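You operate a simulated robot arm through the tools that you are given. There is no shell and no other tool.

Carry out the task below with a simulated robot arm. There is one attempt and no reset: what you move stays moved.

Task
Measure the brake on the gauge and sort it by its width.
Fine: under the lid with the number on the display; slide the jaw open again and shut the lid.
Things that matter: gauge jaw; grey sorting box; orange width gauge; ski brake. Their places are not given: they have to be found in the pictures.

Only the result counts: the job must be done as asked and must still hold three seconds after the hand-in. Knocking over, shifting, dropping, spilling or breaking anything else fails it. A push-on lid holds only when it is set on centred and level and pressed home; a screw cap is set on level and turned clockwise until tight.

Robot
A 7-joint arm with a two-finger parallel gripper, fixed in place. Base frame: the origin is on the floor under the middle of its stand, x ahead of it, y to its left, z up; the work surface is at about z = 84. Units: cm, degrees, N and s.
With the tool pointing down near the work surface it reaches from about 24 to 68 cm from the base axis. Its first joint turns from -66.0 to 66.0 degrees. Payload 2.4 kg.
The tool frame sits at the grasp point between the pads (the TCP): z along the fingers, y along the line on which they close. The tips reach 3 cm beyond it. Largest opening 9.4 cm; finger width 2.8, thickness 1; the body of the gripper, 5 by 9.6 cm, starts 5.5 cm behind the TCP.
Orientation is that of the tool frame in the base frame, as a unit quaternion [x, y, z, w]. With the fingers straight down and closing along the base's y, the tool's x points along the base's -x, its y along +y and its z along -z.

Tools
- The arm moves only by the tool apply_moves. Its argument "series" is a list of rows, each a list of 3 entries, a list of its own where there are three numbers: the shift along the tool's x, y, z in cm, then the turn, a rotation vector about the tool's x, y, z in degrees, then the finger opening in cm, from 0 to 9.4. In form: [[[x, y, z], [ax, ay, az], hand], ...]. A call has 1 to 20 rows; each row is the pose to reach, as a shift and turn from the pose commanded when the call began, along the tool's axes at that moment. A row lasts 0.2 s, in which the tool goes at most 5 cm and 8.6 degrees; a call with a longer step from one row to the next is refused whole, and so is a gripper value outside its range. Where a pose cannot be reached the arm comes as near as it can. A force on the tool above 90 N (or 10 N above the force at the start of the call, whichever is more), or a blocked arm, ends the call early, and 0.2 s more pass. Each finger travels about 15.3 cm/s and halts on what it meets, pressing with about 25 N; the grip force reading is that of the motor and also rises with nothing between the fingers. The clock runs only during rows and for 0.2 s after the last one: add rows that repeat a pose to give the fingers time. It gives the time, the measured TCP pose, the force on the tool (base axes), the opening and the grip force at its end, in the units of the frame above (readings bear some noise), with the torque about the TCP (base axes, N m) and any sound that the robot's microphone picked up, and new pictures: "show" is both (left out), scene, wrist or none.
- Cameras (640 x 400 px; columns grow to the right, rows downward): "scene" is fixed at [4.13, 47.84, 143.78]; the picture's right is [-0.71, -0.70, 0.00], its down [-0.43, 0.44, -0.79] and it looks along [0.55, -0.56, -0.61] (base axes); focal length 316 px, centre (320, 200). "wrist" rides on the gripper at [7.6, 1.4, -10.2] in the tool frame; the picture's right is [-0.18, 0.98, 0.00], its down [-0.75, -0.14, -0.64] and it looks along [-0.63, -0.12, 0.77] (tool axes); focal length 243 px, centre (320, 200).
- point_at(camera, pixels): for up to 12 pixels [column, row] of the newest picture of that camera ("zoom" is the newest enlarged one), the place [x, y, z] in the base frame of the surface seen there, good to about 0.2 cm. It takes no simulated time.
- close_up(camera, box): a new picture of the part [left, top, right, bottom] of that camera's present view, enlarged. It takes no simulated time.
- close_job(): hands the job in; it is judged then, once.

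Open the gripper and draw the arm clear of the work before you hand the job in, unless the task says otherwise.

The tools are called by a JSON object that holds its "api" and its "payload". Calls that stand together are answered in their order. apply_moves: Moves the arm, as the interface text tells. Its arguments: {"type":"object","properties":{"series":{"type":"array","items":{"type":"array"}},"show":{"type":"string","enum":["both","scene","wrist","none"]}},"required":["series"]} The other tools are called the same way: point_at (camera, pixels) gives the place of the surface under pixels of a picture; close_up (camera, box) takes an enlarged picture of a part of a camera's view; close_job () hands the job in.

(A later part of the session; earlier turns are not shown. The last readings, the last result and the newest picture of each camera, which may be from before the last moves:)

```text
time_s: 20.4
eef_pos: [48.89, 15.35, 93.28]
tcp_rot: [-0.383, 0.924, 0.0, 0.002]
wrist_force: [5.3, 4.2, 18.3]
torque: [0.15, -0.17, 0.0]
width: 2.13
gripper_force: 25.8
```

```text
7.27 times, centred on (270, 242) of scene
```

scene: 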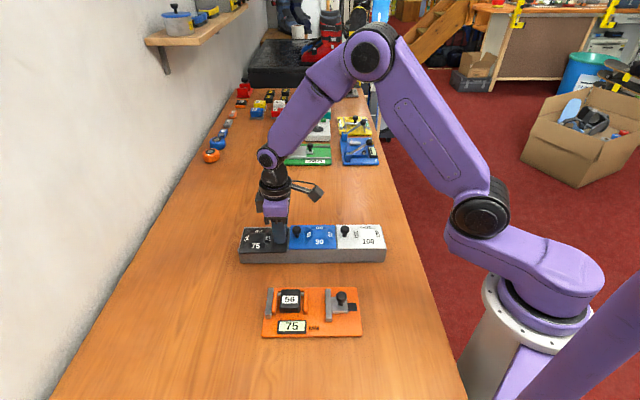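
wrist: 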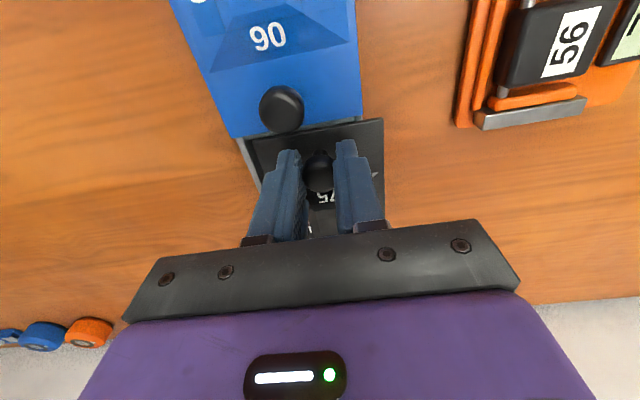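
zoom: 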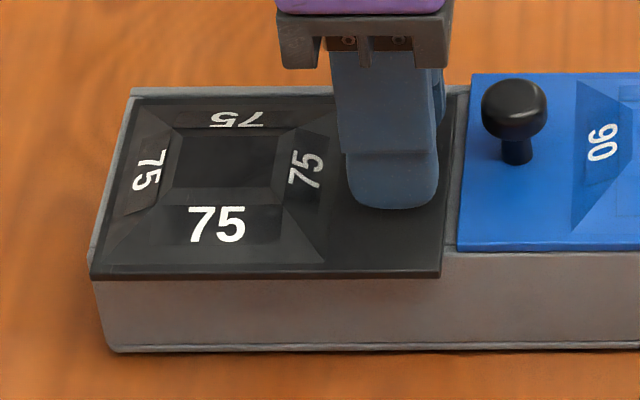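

The lid follows along the sliding direction with low force. I relieve the downward press slightly and slide it on towards the front.

{"api": "apply_moves", "payload": {"series": [[[0, 0, -0.1], [0, 0, 0], 1.5], [[0, 0.4, -0.1], [0, 0, 0], 1.5], [[0, 0.8, -0.1], [0, 0, 0], 1.5], [[0, 1.2, -0.1], [0, 0, 0], 1.5], [[0, 1.6, -0.1], [0, 0, 0], 1.5], [[0, 2.0, -0.1], [0, 0, 0], 1.5], [[0, 2.4, -0.1], [0, 0, 0], 1.5], [[0, 2.8, -0.1], [0, 0, 0], 1.5]]}}

{"api": "close_up", "payload": {"camera": "scene", "box": [230, 205, 330, 275]}}

```text
time_s: 22.2
eef_pos: [46.89, 17.46, 93.21]
tcp_rot: [-0.382, 0.924, 0.001, 0.001]
wrist_force: [11.6, 9.8, 0.0]
torque: [0.18, -0.17, -0.01]
width: 2.14
gripper_force: 24.8
```

scene: 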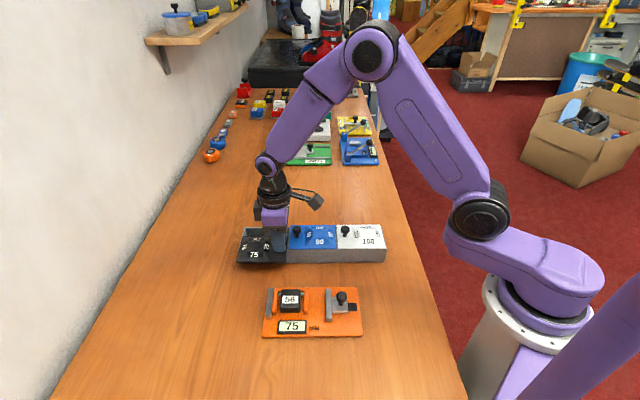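
wrist: 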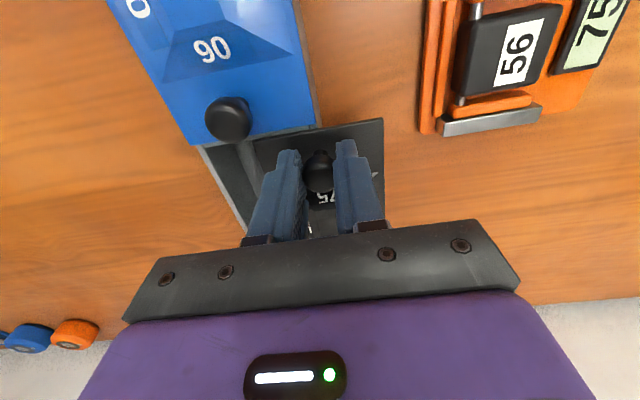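

```text
5.71 times, centred on (280, 240) of scene
```

zoom: 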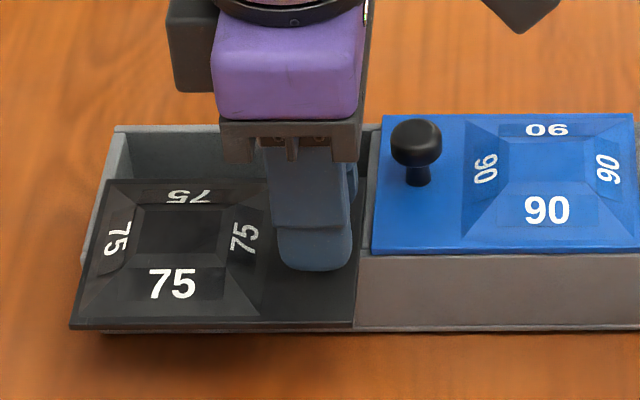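

The lid is half open and the empty compartment shows behind it. I relieve the sideways force a little and slide another 3.6 cm.

{"api": "apply_moves", "payload": {"series": [[[-0.1, 0, 0], [0, 0, 0], 1.5], [[-0.1, 0.4, 0], [0, 0, 0], 1.5], [[-0.1, 0.8, 0], [0, 0, 0], 1.5], [[-0.1, 1.2, 0], [0, 0, 0], 1.5], [[-0.1, 1.6, 0], [0, 0, 0], 1.5], [[-0.1, 2.0, 0], [0, 0, 0], 1.5], [[-0.1, 2.4, 0], [0, 0, 0], 1.5], [[-0.1, 2.7, 0], [0, 0, 0], 1.5], [[-0.1, 3.0, 0], [0, 0, 0], 1.5]]}}

{"api": "close_up", "payload": {"camera": "scene", "box": [230, 205, 330, 285]}}

```text
time_s: 24.2
eef_pos: [44.83, 19.55, 93.14]
tcp_rot: [-0.382, 0.924, -0.001, -0.001]
wrist_force: [1.5, 0.7, 0.0]
torque: [0.15, -0.18, -0.05]
width: 2.15
gripper_force: 25.3
```

scene: 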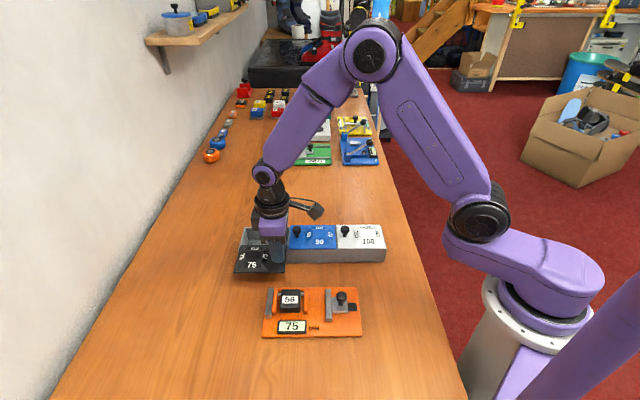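
wrist: 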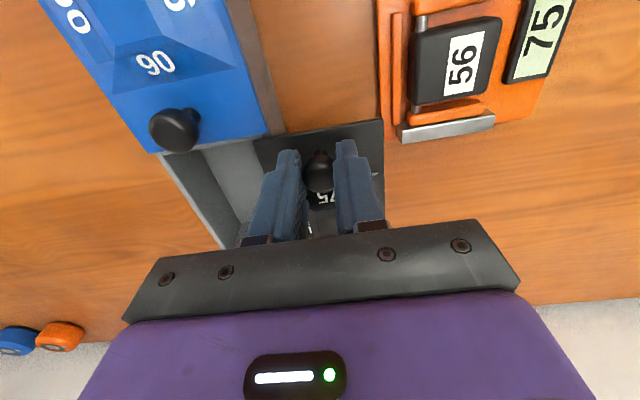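

```text
5.00 times, centred on (280, 245) of scene
```

zoom: 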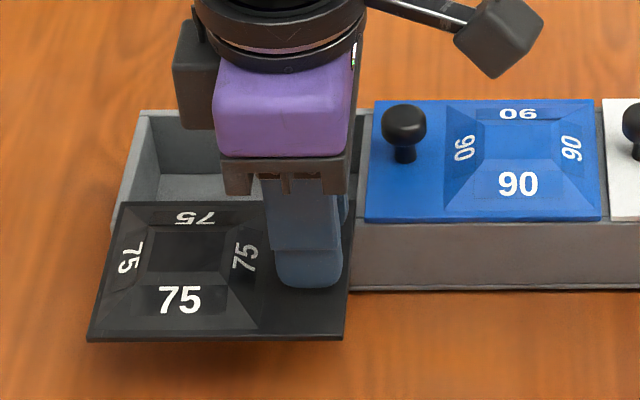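

The lid is nearly out over the front; about 6.6 cm slid. I measure the opening left between the lid's back edge and the compartment's back wall.

{"api": "point_at", "payload": {"camera": "zoom", "pixels": [[125, 206], [250, 206], [130, 215], [150, 120], [145, 190], [180, 185], [180, 160], [160, 115], [92, 335], [335, 335], [220, 190], [112, 222]]}}

{"api": "close_up", "payload": {"camera": "wrist", "box": [140, 100, 400, 260]}}

```text
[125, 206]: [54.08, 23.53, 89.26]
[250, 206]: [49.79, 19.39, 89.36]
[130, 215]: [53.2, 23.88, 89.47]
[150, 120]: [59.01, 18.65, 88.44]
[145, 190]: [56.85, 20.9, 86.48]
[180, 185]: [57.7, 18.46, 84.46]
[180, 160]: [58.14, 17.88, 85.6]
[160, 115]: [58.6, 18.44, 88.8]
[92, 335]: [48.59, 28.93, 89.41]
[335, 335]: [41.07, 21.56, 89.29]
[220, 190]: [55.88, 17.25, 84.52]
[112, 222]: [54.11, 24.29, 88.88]
```

```text
2.46 times, centred on (270, 180) of wrist
```

zoom: 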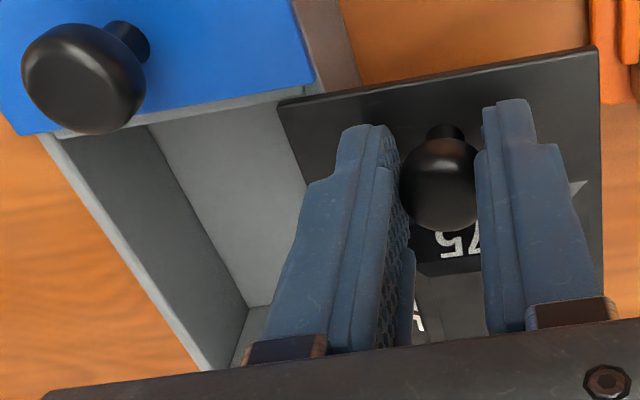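

The compartment (inside t≈21.5–28.3, floor 84.5) is practically fully open. I measure the brake's extents in the scene picture before letting go of the lid.

{"api": "close_up", "payload": {"camera": "scene", "box": [258, 280, 338, 345]}}

{"api": "close_up", "payload": {"camera": "wrist", "box": [370, 0, 570, 150]}}

```text
6.15 times, centred on (298, 312) of scene
```

zoom: 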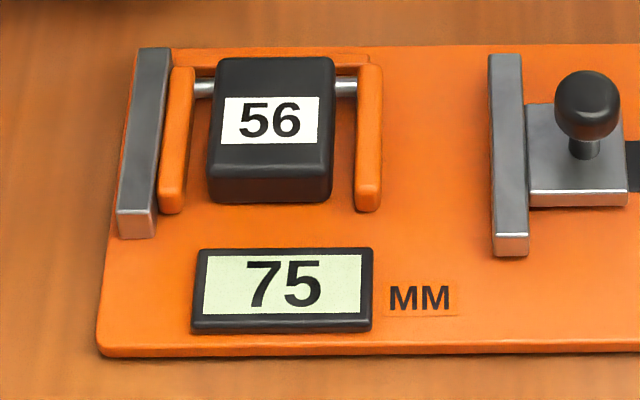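

```text
2.67 times, centred on (470, 75) of wrist
```

zoom: 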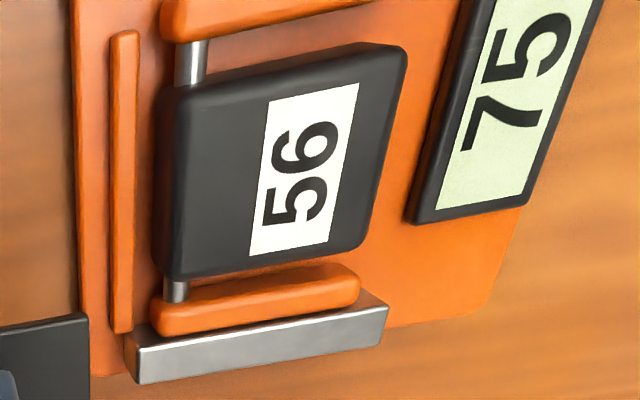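

{"api": "point_at", "payload": {"camera": "zoom", "pixels": [[180, 100], [185, 270], [370, 230], [400, 60], [165, 310], [350, 285], [190, 30], [360, 10], [125, 60], [125, 310], [165, 200], [345, 60]]}}

{"api": "point_at", "payload": {"camera": "scene", "pixels": [[286, 290], [312, 290], [298, 290], [285, 308], [311, 308], [285, 312], [298, 312], [280, 292], [279, 312], [318, 291], [318, 312], [300, 287]]}}

```text
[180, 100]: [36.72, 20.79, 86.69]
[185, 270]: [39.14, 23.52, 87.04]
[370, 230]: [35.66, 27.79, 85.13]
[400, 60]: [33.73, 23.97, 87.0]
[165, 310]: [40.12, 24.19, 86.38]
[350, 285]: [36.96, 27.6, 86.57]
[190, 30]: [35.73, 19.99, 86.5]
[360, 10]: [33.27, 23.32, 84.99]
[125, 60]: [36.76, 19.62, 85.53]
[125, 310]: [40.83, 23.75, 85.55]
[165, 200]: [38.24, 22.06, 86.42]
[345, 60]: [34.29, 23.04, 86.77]
```

```text
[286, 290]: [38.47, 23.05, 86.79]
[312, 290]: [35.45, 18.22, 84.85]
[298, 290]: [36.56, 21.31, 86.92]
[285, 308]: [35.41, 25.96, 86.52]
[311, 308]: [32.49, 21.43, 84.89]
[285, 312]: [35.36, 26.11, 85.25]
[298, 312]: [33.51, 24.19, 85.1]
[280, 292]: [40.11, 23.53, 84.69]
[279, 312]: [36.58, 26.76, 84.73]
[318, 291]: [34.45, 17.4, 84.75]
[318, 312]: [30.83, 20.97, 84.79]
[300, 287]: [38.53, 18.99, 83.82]
```

The brake is about 7.5 × 4.8 cm, and the compartment is nearly fully exposed. I relax the fingers only slightly first to check that the lid stays level by itself.

{"api": "apply_moves", "payload": {"series": [[[0, 0, 0], [0, 0, 0], 2.7], [[0, 0, 0], [0, 0, 0], 2.7], [[0, 0, 0], [0, 0, 0], 2.7]]}}

{"api": "close_up", "payload": {"camera": "scene", "box": [230, 205, 330, 285]}}

{"api": "point_at", "payload": {"camera": "zoom", "pixels": [[130, 212], [92, 335], [335, 335], [345, 240], [250, 208]]}}

```text
time_s: 25.0
eef_pos: [44.81, 19.53, 93.32]
tcp_rot: [-0.382, 0.924, 0.0, 0.0]
wrist_force: [-0.9, 0.3, 0.0]
torque: [0.02, 0.01, 0.04]
width: 2.71
gripper_force: 0.1
```

scene: 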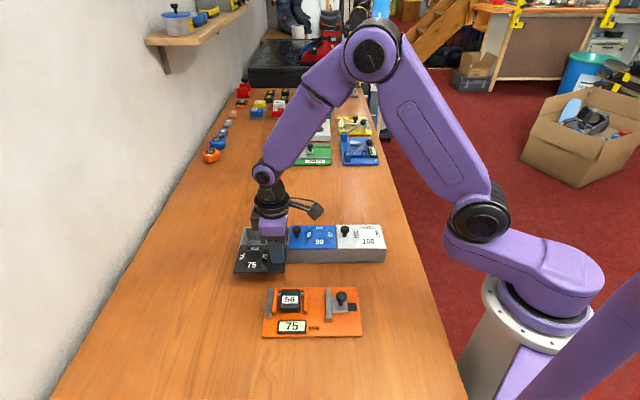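
wrist: 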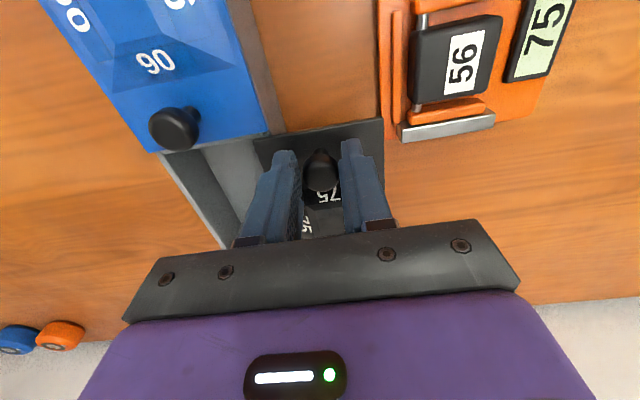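

```text
5.00 times, centred on (280, 245) of scene
```

zoom: 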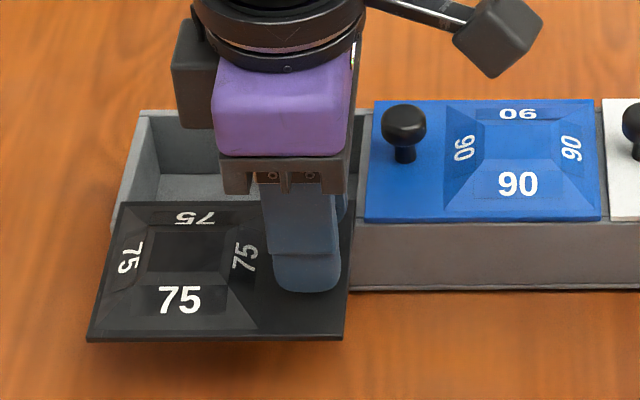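

```text
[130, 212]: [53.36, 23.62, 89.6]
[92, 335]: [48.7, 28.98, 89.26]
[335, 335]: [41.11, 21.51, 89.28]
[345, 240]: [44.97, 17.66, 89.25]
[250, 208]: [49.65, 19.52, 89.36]
```

The lid stays level at 89.3 by itself. I open, lift off the knob and move over the compartment for a view inside.

{"api": "apply_moves", "payload": {"series": [[[0, 0, 0], [0, 0, 0], 4.5], [[0, 0, -1.5], [0, 0, 0], 4.5], [[0, 0, -5], [0, 0, 0], 5], [[0, 0, -9], [0, 0, 0], 6], [[0.5, -3, -11], [0, 0, 0], 7], [[1.5, -7, -11], [0, 0, 0], 7], [[1.5, -7, -11], [0, 0, 0], 7]]}}

{"api": "close_up", "payload": {"camera": "wrist", "box": [220, 60, 440, 220]}}

{"api": "close_up", "payload": {"camera": "scene", "box": [225, 215, 335, 285]}}

```text
time_s: 26.6
eef_pos: [48.68, 13.42, 104.29]
tcp_rot: [-0.383, 0.924, 0.001, 0.001]
wrist_force: [-1.3, 0.4, 0.8]
torque: [-0.01, -0.02, 0.0]
width: 7.0
gripper_force: 0.2
```

scene: 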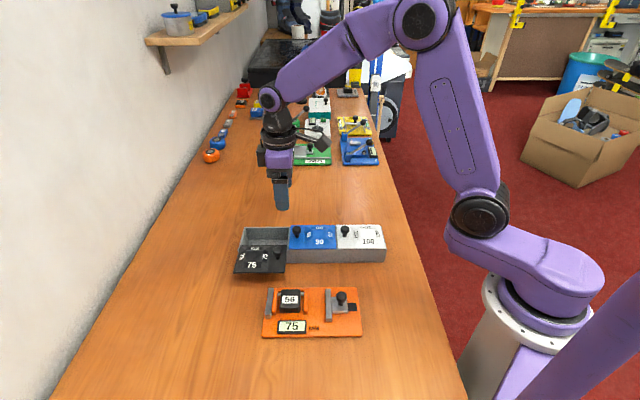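
wrist: 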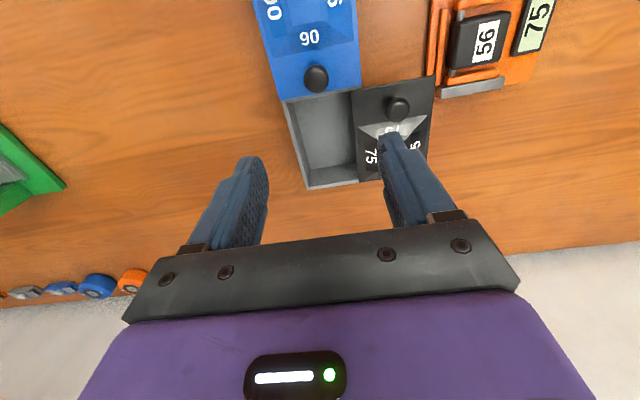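

```text
2.50 times, centred on (330, 140) of wrist
```

zoom: 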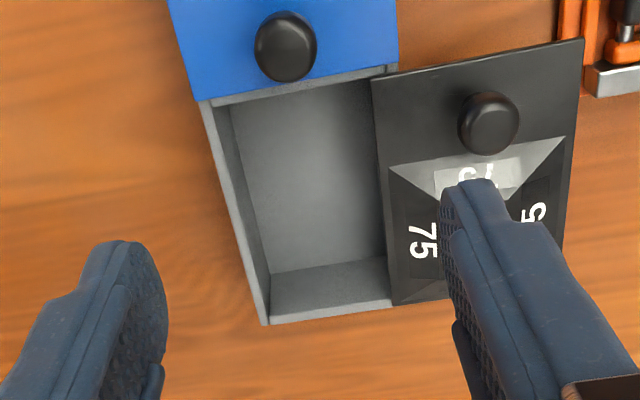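

```text
5.71 times, centred on (280, 250) of scene
```

zoom: 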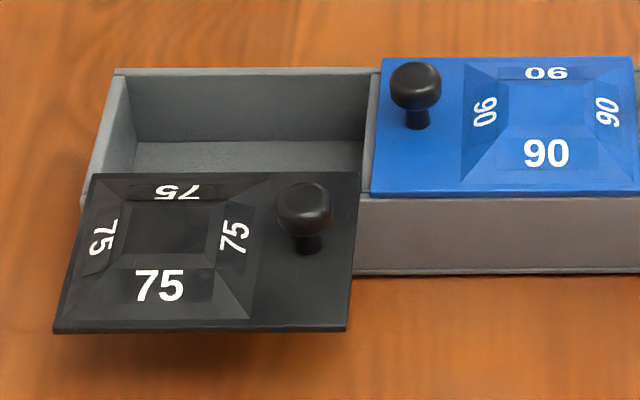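

{"api": "close_up", "payload": {"camera": "wrist", "box": [275, 75, 375, 195]}}

{"api": "point_at", "payload": {"camera": "wrist", "pixels": [[303, 101], [308, 130], [325, 167], [350, 165], [350, 130], [335, 120], [315, 105], [300, 140], [326, 185], [353, 172], [296, 110], [356, 150]]}}

{"api": "point_at", "payload": {"camera": "scene", "pixels": [[246, 230], [265, 227], [265, 228], [270, 229], [289, 229], [288, 235], [265, 240], [250, 241], [241, 250], [246, 238], [287, 242], [244, 240]]}}

```text
3.33 times, centred on (325, 135) of wrist
```

zoom: 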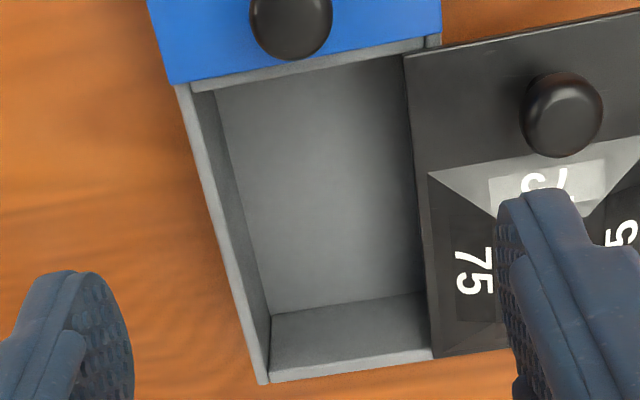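

```text
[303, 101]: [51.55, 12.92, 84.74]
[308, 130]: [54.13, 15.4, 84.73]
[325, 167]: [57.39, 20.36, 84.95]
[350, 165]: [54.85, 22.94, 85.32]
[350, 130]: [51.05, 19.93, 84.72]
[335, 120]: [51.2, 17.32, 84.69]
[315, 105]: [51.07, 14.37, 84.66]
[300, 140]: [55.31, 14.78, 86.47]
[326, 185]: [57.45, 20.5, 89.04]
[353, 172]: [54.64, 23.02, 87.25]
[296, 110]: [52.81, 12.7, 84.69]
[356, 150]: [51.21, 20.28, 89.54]
```

```text
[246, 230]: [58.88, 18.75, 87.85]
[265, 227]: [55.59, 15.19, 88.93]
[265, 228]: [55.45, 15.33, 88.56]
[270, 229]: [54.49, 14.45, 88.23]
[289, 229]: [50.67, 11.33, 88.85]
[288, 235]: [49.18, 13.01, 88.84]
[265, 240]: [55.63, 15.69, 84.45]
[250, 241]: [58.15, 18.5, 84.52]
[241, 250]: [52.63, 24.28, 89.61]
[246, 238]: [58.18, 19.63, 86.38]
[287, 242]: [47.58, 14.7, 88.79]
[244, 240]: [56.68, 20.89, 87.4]
```

The compartment's inside is about s 44.2–55.0 by t 21.4–28.3, floor 84.6. Now I go over the brake's black pad (centre about (36.4,23.7), top 87), keeping the fingers closing across t.

{"api": "apply_moves", "payload": {"series": [[[0.3, 3.5, 0], [0, 0, 0], 7], [[0.6, 7, 0], [0, 0, 0], 7], [[0.9, 10.5, 0], [0, 0, 0], 6.5], [[1.2, 13.5, 1], [0, 0, 0], 6], [[1.39, 15.9, 3], [0, 0, 0], 5.8], [[1.39, 15.9, 6], [0, 0, 0], 5.8], [[1.39, 15.9, 6], [0, 0, 0], 5.8]]}}

{"api": "close_up", "payload": {"camera": "wrist", "box": [220, 60, 440, 230]}}

```text
time_s: 28.2
eef_pos: [36.47, 23.79, 98.26]
tcp_rot: [-0.383, 0.924, 0.0, 0.0]
wrist_force: [0.1, -0.4, -0.2]
torque: [0.0, -0.02, 0.03]
width: 5.8
gripper_force: 0.0
```

scene: 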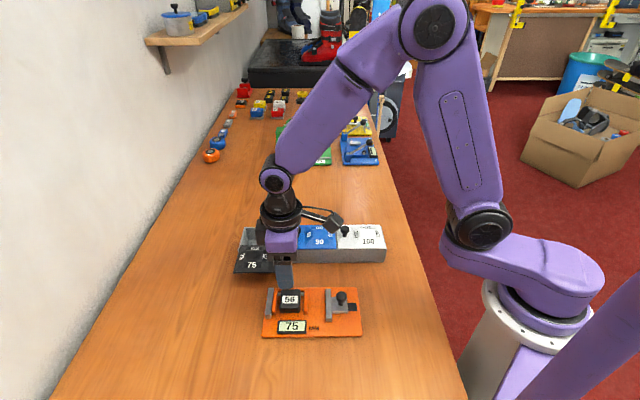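
wrist: 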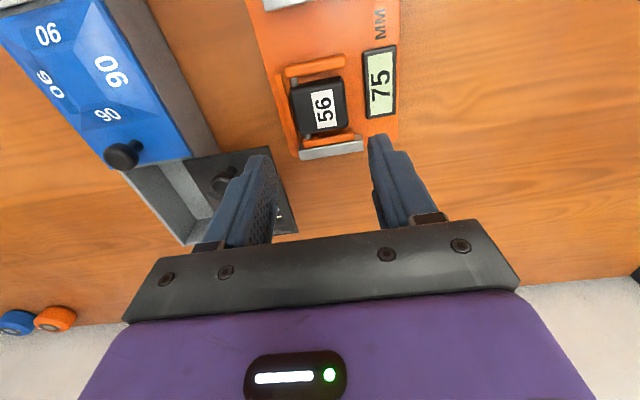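

```text
2.35 times, centred on (330, 145) of wrist
```

zoom: 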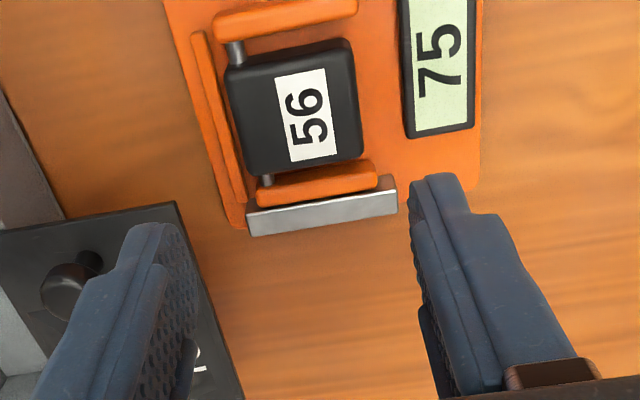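

The pad and display are clearly seen; I take precise corner positions to centre the grip and check the display's edge.

{"api": "point_at", "payload": {"camera": "zoom", "pixels": [[232, 75], [347, 45], [360, 152], [252, 168], [240, 50], [300, 110], [408, 100], [418, 135], [235, 150], [205, 60], [290, 15], [320, 185]]}}

```text
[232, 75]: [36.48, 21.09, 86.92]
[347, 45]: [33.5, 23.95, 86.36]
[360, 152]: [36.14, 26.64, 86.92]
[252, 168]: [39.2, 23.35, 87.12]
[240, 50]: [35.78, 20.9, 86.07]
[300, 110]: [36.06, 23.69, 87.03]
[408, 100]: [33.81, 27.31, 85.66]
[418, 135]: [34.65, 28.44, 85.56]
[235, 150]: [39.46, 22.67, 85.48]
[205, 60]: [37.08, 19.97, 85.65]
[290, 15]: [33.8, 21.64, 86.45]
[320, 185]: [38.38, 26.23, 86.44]
```

The pad spans s 40.6–44.4, t 6.7–11.15 and the hand is centred on it. I lower to put the tips at about 85.75, just above the fence.

{"api": "apply_moves", "payload": {"series": [[[0, 0, 3], [0, 0, 0], 5.8], [[0, 0, 6], [0, 0, 0], 5.8], [[0, 0, 8], [0, 0, 0], 5.8], [[0, 0, 9], [0, 0, 0], 5.8], [[0, 0, 9.4], [0, 0, 0], 5.8], [[0, 0, 9.4], [0, 0, 0], 5.8]]}}

{"api": "close_up", "payload": {"camera": "wrist", "box": [220, 100, 440, 250]}}

{"api": "close_up", "payload": {"camera": "scene", "box": [250, 265, 350, 345]}}

```text
time_s: 29.6
eef_pos: [36.56, 23.84, 88.87]
tcp_rot: [-0.382, 0.924, 0.0, 0.0]
wrist_force: [-0.5, -0.5, -1.4]
torque: [0.01, 0.0, -0.02]
width: 5.81
gripper_force: 0.1
```

scene: 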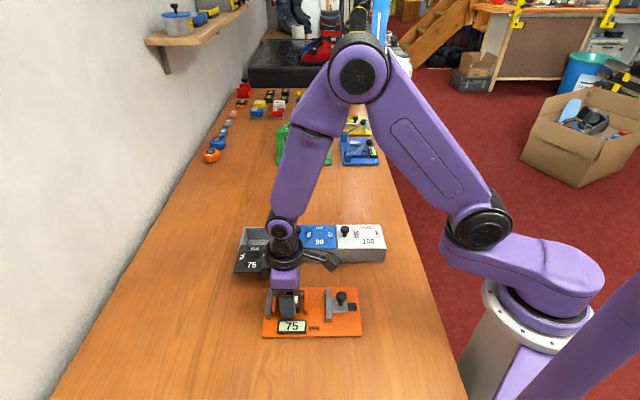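
wrist: 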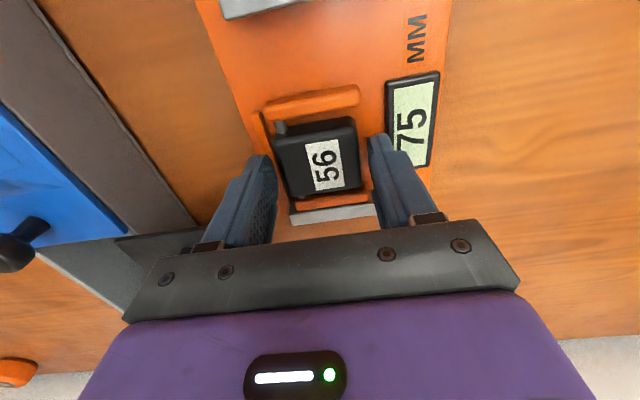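

```text
2.67 times, centred on (330, 175) of wrist
```

zoom: 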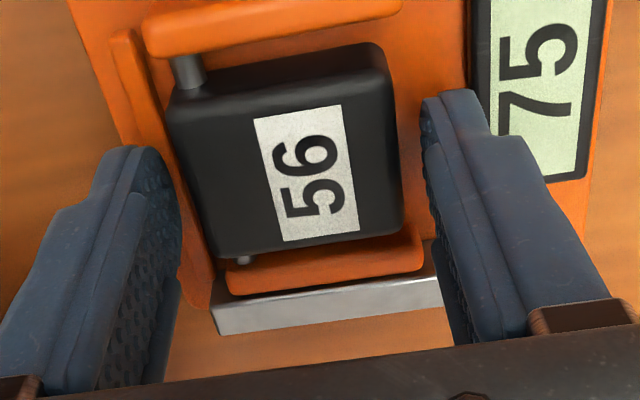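

```text
5.00 times, centred on (300, 305) of scene
```

zoom: 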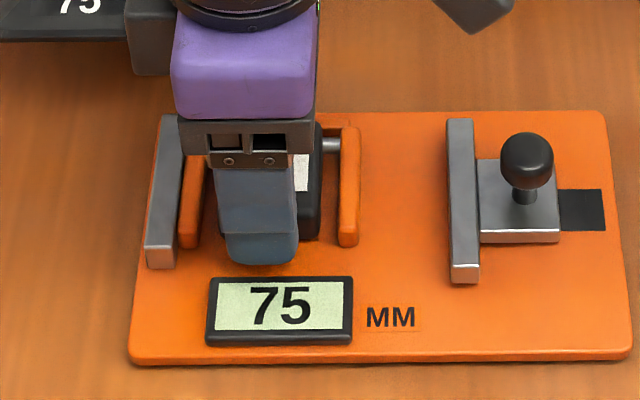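

The pad is between the fingers with room on both sides. I close on it.

{"api": "apply_moves", "payload": {"series": [[[0, 0, 0], [0, 0, 0], 4.6], [[0, 0, 0], [0, 0, 0], 3.8], [[0, 0, 0], [0, 0, 0], 3.8], [[0, 0, 0], [0, 0, 0], 3.8]]}}

{"api": "close_up", "payload": {"camera": "wrist", "box": [220, 100, 440, 250]}}

```text
time_s: 30.6
eef_pos: [36.4, 23.81, 88.9]
tcp_rot: [-0.383, 0.924, 0.001, 0.001]
wrist_force: [1.1, 0.7, -0.3]
torque: [-0.05, 0.01, -0.02]
width: 4.74
gripper_force: 25.2
```

scene: 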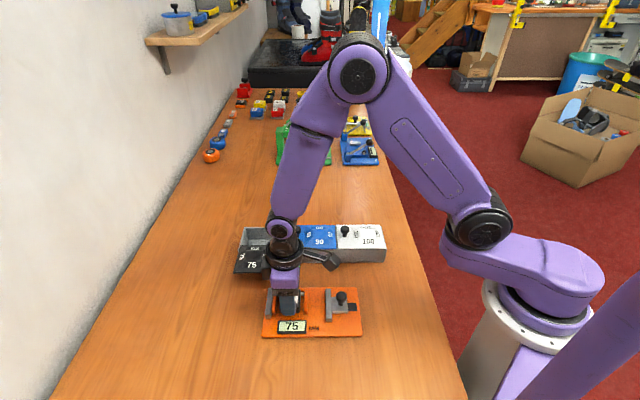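
wrist: 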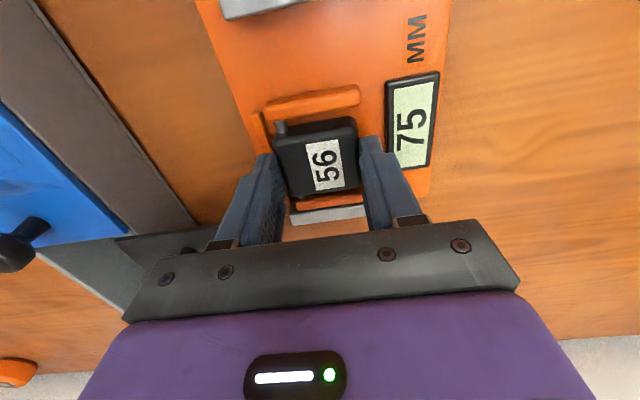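

```text
2.67 times, centred on (330, 175) of wrist
```

zoom: 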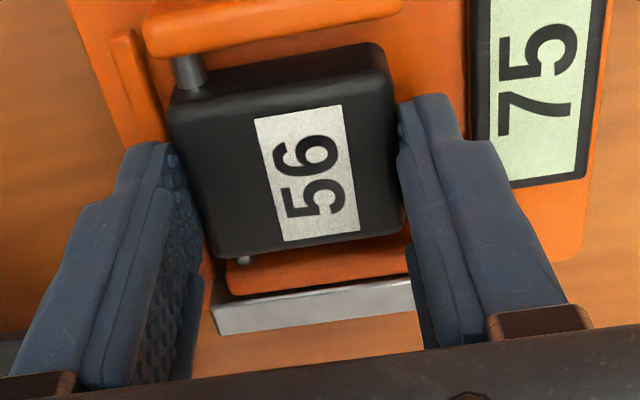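

Gripped at 4.74 cm with 25 N. I lift slowly by 2.5 cm with a slight move away from the fixed jaw and look whether the brake hangs level.

{"api": "apply_moves", "payload": {"series": [[[0.1, 0, -0.1], [0, 0, 0], 3.8], [[0.15, 0, -0.4], [0, 0, 0], 3.8], [[0.2, 0, -0.8], [0, 0, 0], 3.8], [[0.3, 0, -1.4], [0, 0, 0], 3.8], [[0.3, 0, -2], [0, 0, 0], 3.8], [[0.3, 0, -3], [0, 0, 0], 3.8], [[0.3, 0, -4], [0, 0, 0], 3.8], [[0.3, 0, -4], [0, 0, 0], 3.8]]}}

{"api": "close_up", "payload": {"camera": "wrist", "box": [220, 100, 440, 250]}}

{"api": "close_up", "payload": {"camera": "scene", "box": [250, 255, 350, 335]}}

```text
time_s: 32.4
eef_pos: [36.33, 23.6, 92.91]
tcp_rot: [-0.382, 0.924, 0.0, 0.0]
wrist_force: [0.5, -0.3, -1.2]
torque: [0.01, -0.04, 0.01]
width: 4.73
gripper_force: 25.1
```

scene: 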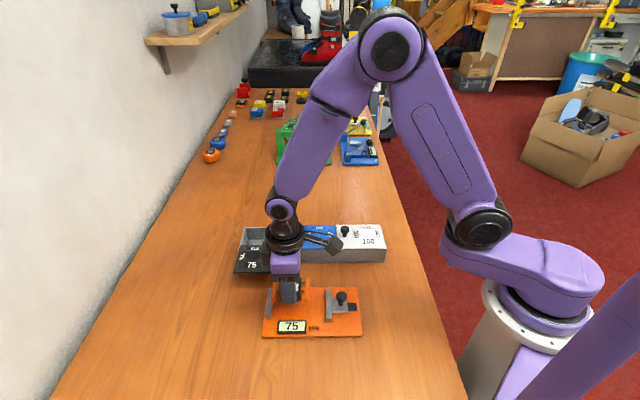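
wrist: 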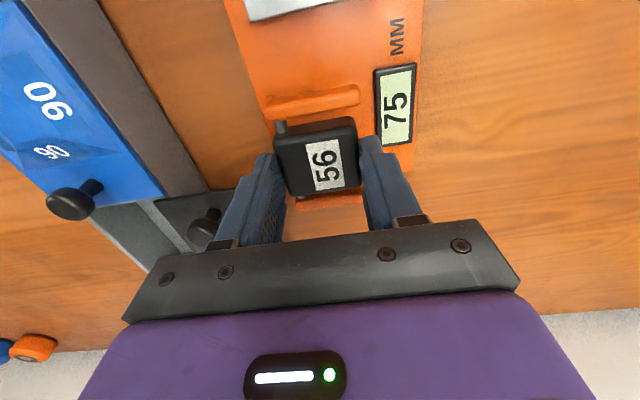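

```text
2.67 times, centred on (330, 175) of wrist
```

zoom: 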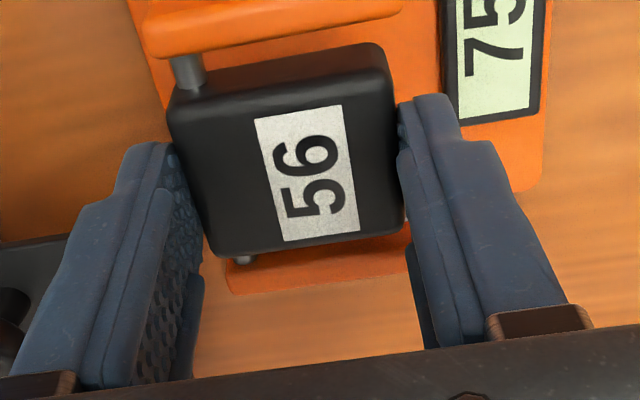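

```text
5.00 times, centred on (300, 295) of scene
```

zoom: 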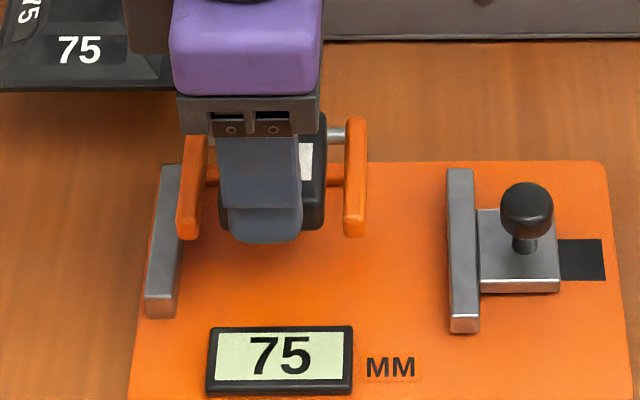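

The brake hangs level. I carry it to the free bench left of the gauge (around (44.9,32.9)) to set it down and regrip it across its arms, since the pad grip is too wide for the compartment.

{"api": "apply_moves", "payload": {"series": [[[-1.5, 0.1, -0.5], [0, 0, 0], 3.8], [[-4, 0.2, -0.5], [0, 0, 0], 3.8], [[-7, 0.3, -0.5], [0, 0, 0], 3.8], [[-10, 0.4, -0.5], [0, 0, 0], 3.8], [[-12, 0.5, -0.5], [0, 0, 0], 3.8], [[-12.6, 0.5, -0.5], [0, 0, 0], 3.8], [[-12.6, 0.5, 1.0], [0, 0, 0], 3.8], [[-12.6, 0.5, 2.5], [0, 0, 0], 3.8], [[-12.6, 0.5, 3.5], [0, 0, 0], 3.8], [[-12.6, 0.5, 4.2], [0, 0, 0], 3.8], [[-12.6, 0.5, 4.2], [0, 0, 0], 3.8]]}}

{"api": "close_up", "payload": {"camera": "scene", "box": [180, 260, 300, 350]}}

```text
time_s: 34.8
eef_pos: [44.82, 32.77, 88.57]
tcp_rot: [-0.383, 0.924, 0.0, 0.0]
wrist_force: [0.4, 0.8, -1.4]
torque: [0.02, -0.02, 0.0]
width: 4.75
gripper_force: 25.2
```

scene: 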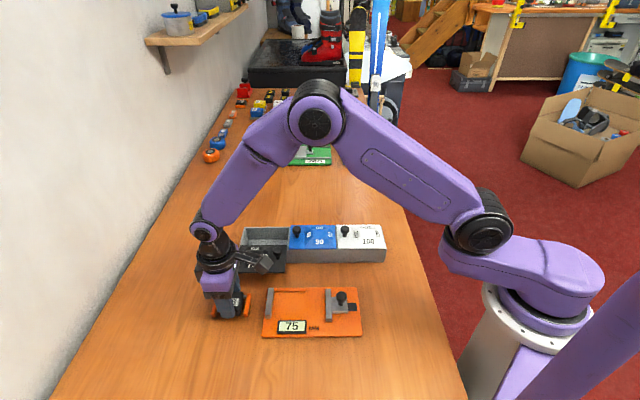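
wrist: 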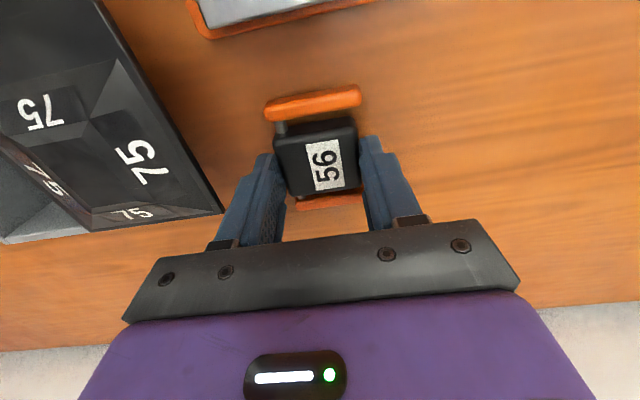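

```text
4.44 times, centred on (240, 305) of scene
```

zoom: 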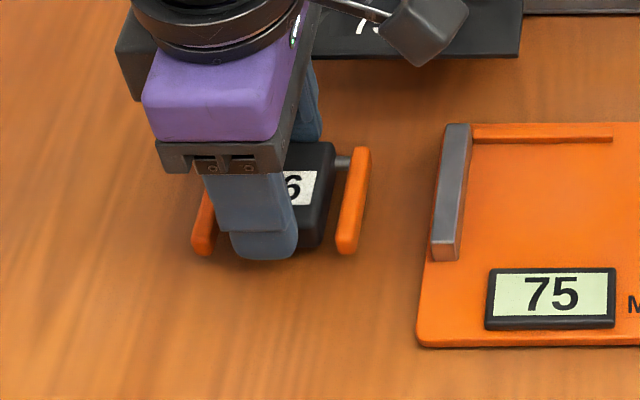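

About 0.6 cm above the bench now. I lower in small steps until it touches.

{"api": "apply_moves", "payload": {"series": [[[0, 0, 0.2], [0, 0, 0], 3.8], [[0, 0, 0.4], [0, 0, 0], 3.8], [[0, 0, 0.55], [0, 0, 0], 3.8], [[0, 0, 0.65], [0, 0, 0], 3.8], [[0, 0, 0.65], [0, 0, 0], 3.8]], "show": "none"}}

```text
time_s: 36.0
eef_pos: [44.81, 32.82, 88.13]
tcp_rot: [-0.382, 0.924, 0.001, -0.001]
wrist_force: [0.2, -0.3, -1.5]
torque: [0.03, 0.01, 0.0]
width: 4.72
gripper_force: 25.1
```

No contact yet (force still just the brake's weight). A bit further down.

{"api": "apply_moves", "payload": {"series": [[[0, 0, 0.1], [0, 0, 0], 3.8], [[0, 0, 0.2], [0, 0, 0], 3.8], [[0, 0, 0.2], [0, 0, 0], 3.8]], "show": "none"}}

```text
time_s: 36.8
eef_pos: [44.86, 32.85, 87.98]
tcp_rot: [-0.383, 0.924, 0.0, 0.0]
wrist_force: [-1.7, -2.0, 5.5]
torque: [-0.09, 0.05, 0.01]
width: 4.75
gripper_force: 25.1
```

The brake now rests on the bench (5.5 N up). I release, rise, and turn the hand 90° so the fingers close along the brake's width.

{"api": "apply_moves", "payload": {"series": [[[0, 0, 0], [0, 0, 0], 5.2], [[0, 0, 0], [0, 0, 0], 6.2], [[0, 0, -1.5], [0, 0, 0], 6.2], [[0, 0, -5], [0, 0, 0], 7], [[0, 0, -9], [0, 0, 0], 8], [[0, 0, -12], [0, 0, 8], 9], [[0, 0, -12], [0, 0, 16], 9.4], [[0, 0, -12], [0, 0, 24], 9.4], [[0, 0, -12], [0, 0, 32], 9.4], [[0, 0, -12], [0, 0, 40], 9.4], [[0, 0, -12], [0, 0, 48], 9.4], [[0, 0, -12], [0, 0, 56], 9.4], [[0, 0, -12], [0, 0, 64], 9.4], [[0, 0, -12], [0, 0, 72], 9.4], [[0, 0, -12], [0, 0, 80], 9.4], [[0, 0, -12], [0, 0, 86], 9.4], [[0, 0, -12], [0, 0, 90], 9.4], [[0, 0, -12], [0, 0, 90], 9.4]]}}

{"api": "close_up", "payload": {"camera": "scene", "box": [180, 260, 300, 350]}}

{"api": "close_up", "payload": {"camera": "wrist", "box": [200, 40, 440, 220]}}

```text
time_s: 40.6
eef_pos: [44.8, 32.78, 99.86]
tcp_rot: [0.383, 0.924, 0.0, 0.0]
wrist_force: [0.6, 0.8, 0.9]
torque: [-0.03, 0.0, 0.02]
width: 9.41
gripper_force: 0.0
```

scene: 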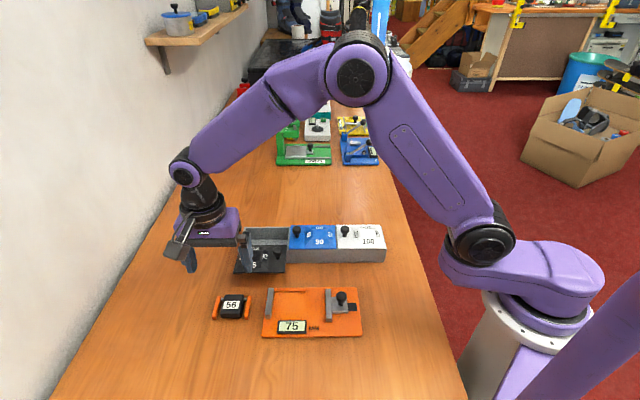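
wrist: 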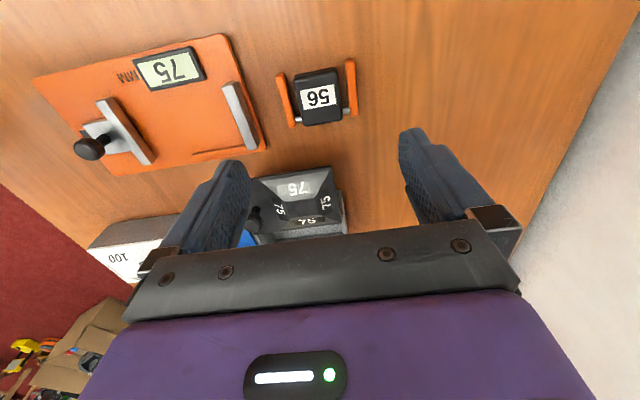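

```text
4.44 times, centred on (240, 305) of scene
```

zoom: 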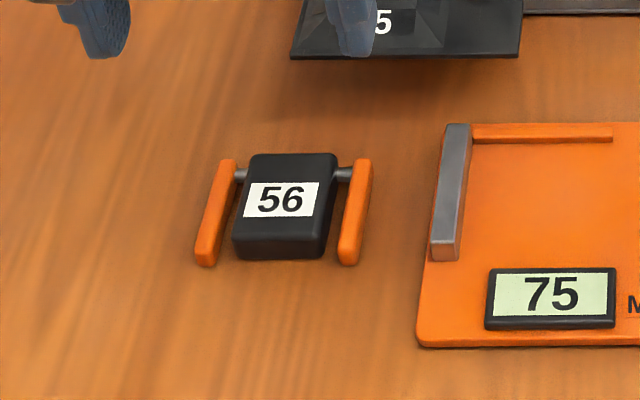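

```text
2.22 times, centred on (320, 130) of wrist
```

zoom: 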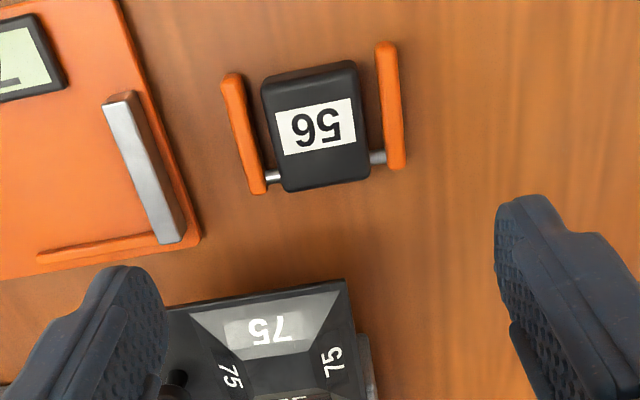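

The brake stands free on the bench. I get the arm positions for centring the regrip.

{"api": "point_at", "payload": {"camera": "zoom", "pixels": [[233, 85], [258, 180], [245, 135], [387, 55], [396, 155], [392, 110], [300, 95], [330, 165], [272, 90], [355, 80], [272, 176], [376, 158]]}}

```text
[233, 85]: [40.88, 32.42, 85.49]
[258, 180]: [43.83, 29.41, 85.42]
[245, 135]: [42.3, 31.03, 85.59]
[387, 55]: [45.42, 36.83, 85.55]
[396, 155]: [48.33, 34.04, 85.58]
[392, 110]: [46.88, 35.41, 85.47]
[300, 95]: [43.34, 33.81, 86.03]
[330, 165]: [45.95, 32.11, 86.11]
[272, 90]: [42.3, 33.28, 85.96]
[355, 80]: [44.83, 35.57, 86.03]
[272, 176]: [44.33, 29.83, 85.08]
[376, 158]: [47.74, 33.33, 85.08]
```

The arms are at s≈51.8 and 58.2, t≈5.7–10.4, so the brake's centre is (44.6,33.1). I lower with the hand wide open over the arms.

{"api": "apply_moves", "payload": {"series": [[[0.2, 0.07, 3], [0, 0, 0], 9.4], [[0.4, 0.14, 6], [0, 0, 0], 9.4], [[0.4, 0.14, 9], [0, 0, 0], 9.4], [[0.4, 0.14, 11.3], [0, 0, 0], 9.4], [[0.4, 0.14, 12.2], [0, 0, 0], 9.4], [[0.4, 0.14, 12.6], [0, 0, 0], 9.4], [[0.4, 0.14, 12.6], [0, 0, 0], 9.4]]}}

{"api": "close_up", "payload": {"camera": "wrist", "box": [180, 60, 460, 240]}}

{"api": "close_up", "payload": {"camera": "scene", "box": [180, 260, 300, 350]}}

```text
time_s: 42.2
eef_pos: [44.57, 33.27, 87.23]
tcp_rot: [0.383, 0.924, 0.0, 0.0]
wrist_force: [0.1, -0.5, -0.1]
torque: [-0.02, 0.0, -0.02]
width: 9.37
gripper_force: 0.1
```

scene: 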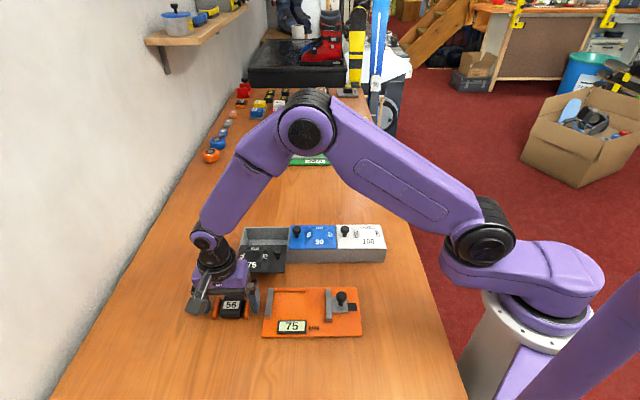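
wrist: 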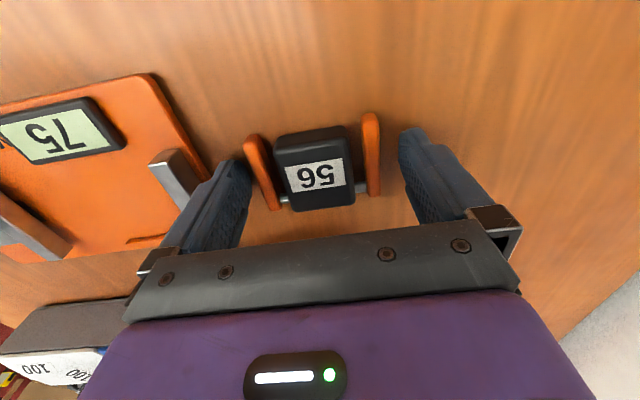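

```text
2.22 times, centred on (320, 150) of wrist
```

zoom: 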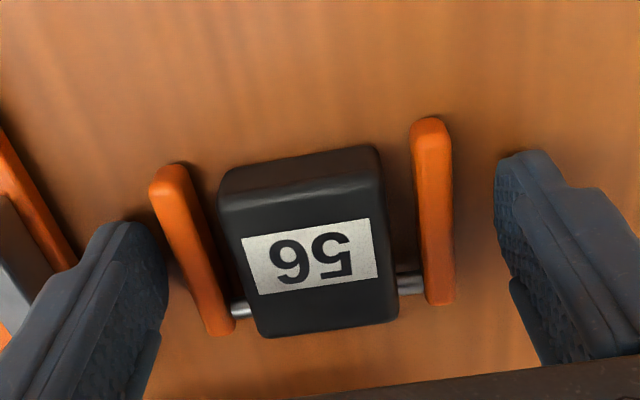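

```text
4.44 times, centred on (240, 305) of scene
```

zoom: 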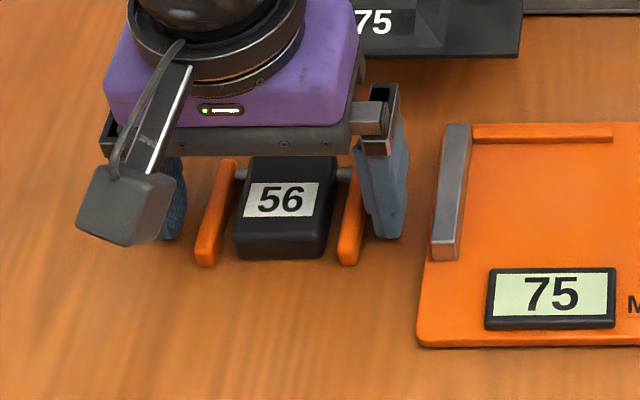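

The arms lie between the fingers with about 1 cm on each side. I close on the arms.

{"api": "apply_moves", "payload": {"series": [[[0, 0, 0], [0, 0, 0], 8.4], [[0, 0, 0], [0, 0, 0], 7.6], [[0, 0, 0], [0, 0, 0], 7.0], [[0, 0, 0], [0, 0, 0], 6.8], [[0, 0, 0], [0, 0, 0], 6.8]]}}

{"api": "close_up", "payload": {"camera": "wrist", "box": [180, 60, 460, 240]}}

```text
time_s: 43.4
eef_pos: [44.67, 33.25, 87.18]
tcp_rot: [0.383, 0.924, 0.001, 0.001]
wrist_force: [-0.3, -0.9, 1.5]
torque: [0.0, -0.01, 0.01]
width: 7.45
gripper_force: 25.2
```

scene: 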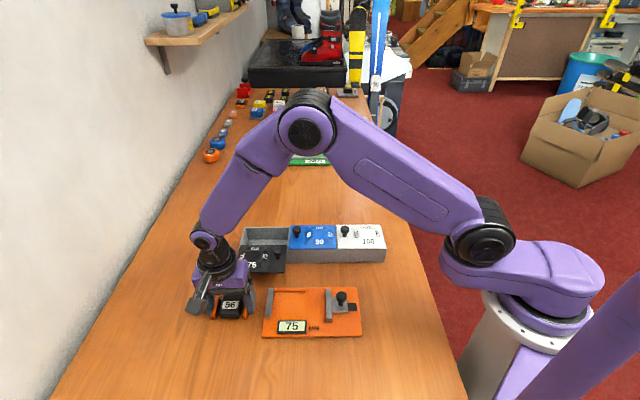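
wrist: 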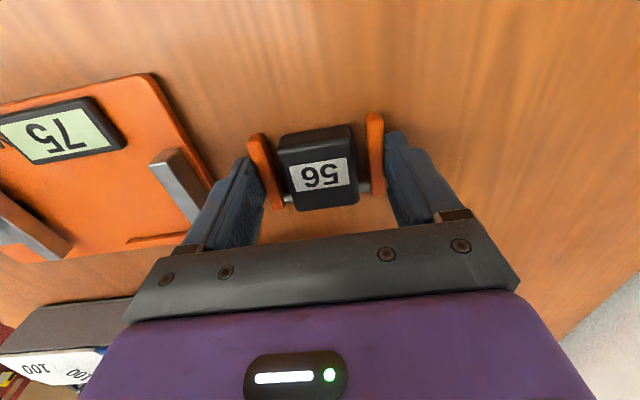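

```text
2.22 times, centred on (320, 150) of wrist
```

zoom: 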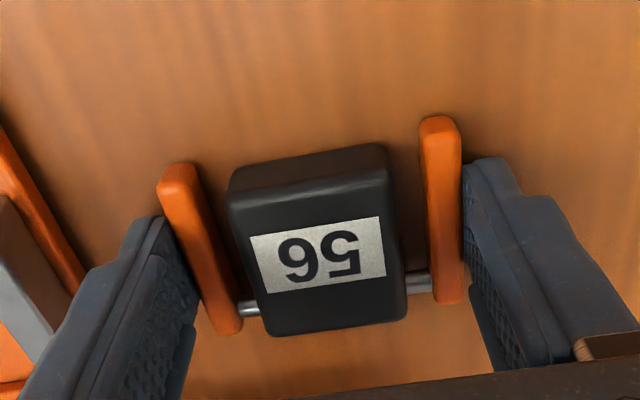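

Gripped at 7.45 cm. I lift slowly a few cm and check it hangs level.

{"api": "apply_moves", "payload": {"series": [[[0, 0, -0.3], [0, 0, 0], 6.8], [[0, 0, -0.8], [0, 0, 0], 6.8], [[0, 0, -1.5], [0, 0, 0], 6.8], [[0, 0, -2.5], [0, 0, 0], 6.8], [[0, 0, -4], [0, 0, 0], 6.8], [[0, 0, -4], [0, 0, 0], 6.8]]}}

{"api": "close_up", "payload": {"camera": "wrist", "box": [180, 60, 460, 240]}}

{"api": "close_up", "payload": {"camera": "scene", "box": [180, 250, 300, 340]}}

```text
time_s: 44.8
eef_pos: [44.63, 33.15, 91.22]
tcp_rot: [0.383, 0.924, -0.001, 0.001]
wrist_force: [0.1, -0.1, 0.1]
torque: [0.05, -0.02, 0.02]
width: 7.44
gripper_force: 24.6
```

scene: 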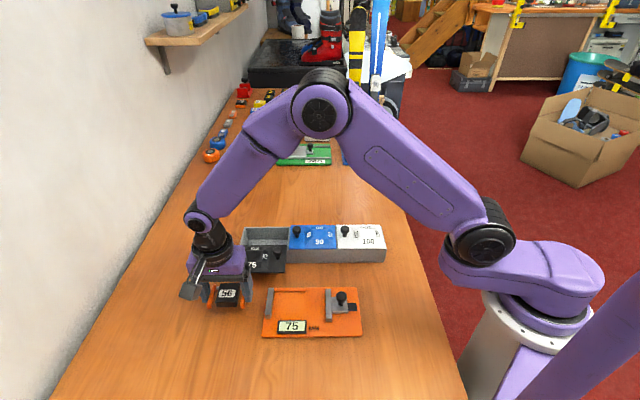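
wrist: 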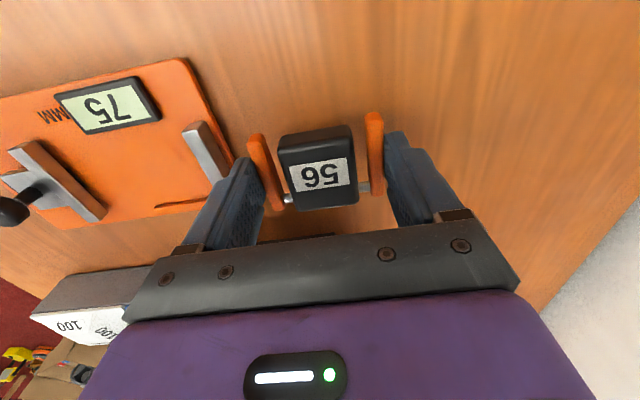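

```text
2.22 times, centred on (320, 150) of wrist
```

zoom: 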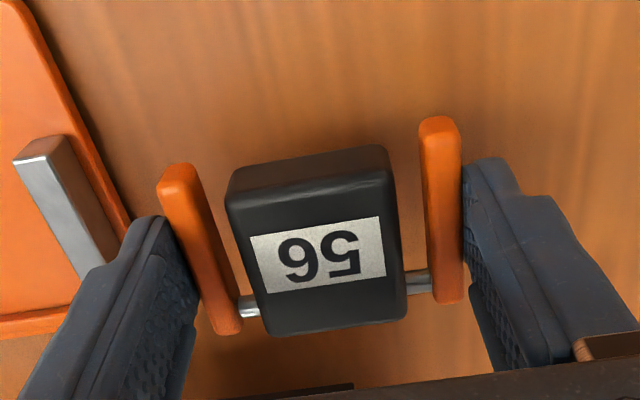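

```text
4.44 times, centred on (240, 295) of scene
```

zoom: 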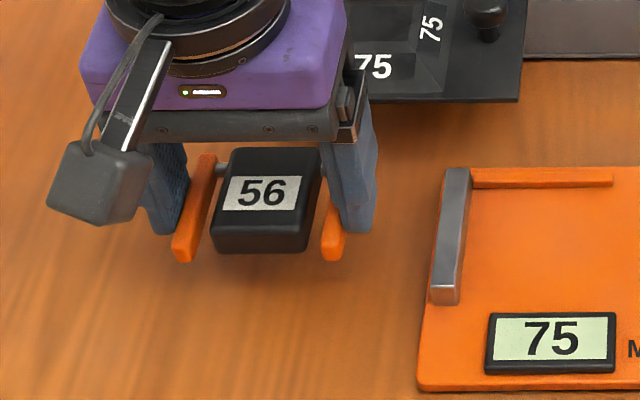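

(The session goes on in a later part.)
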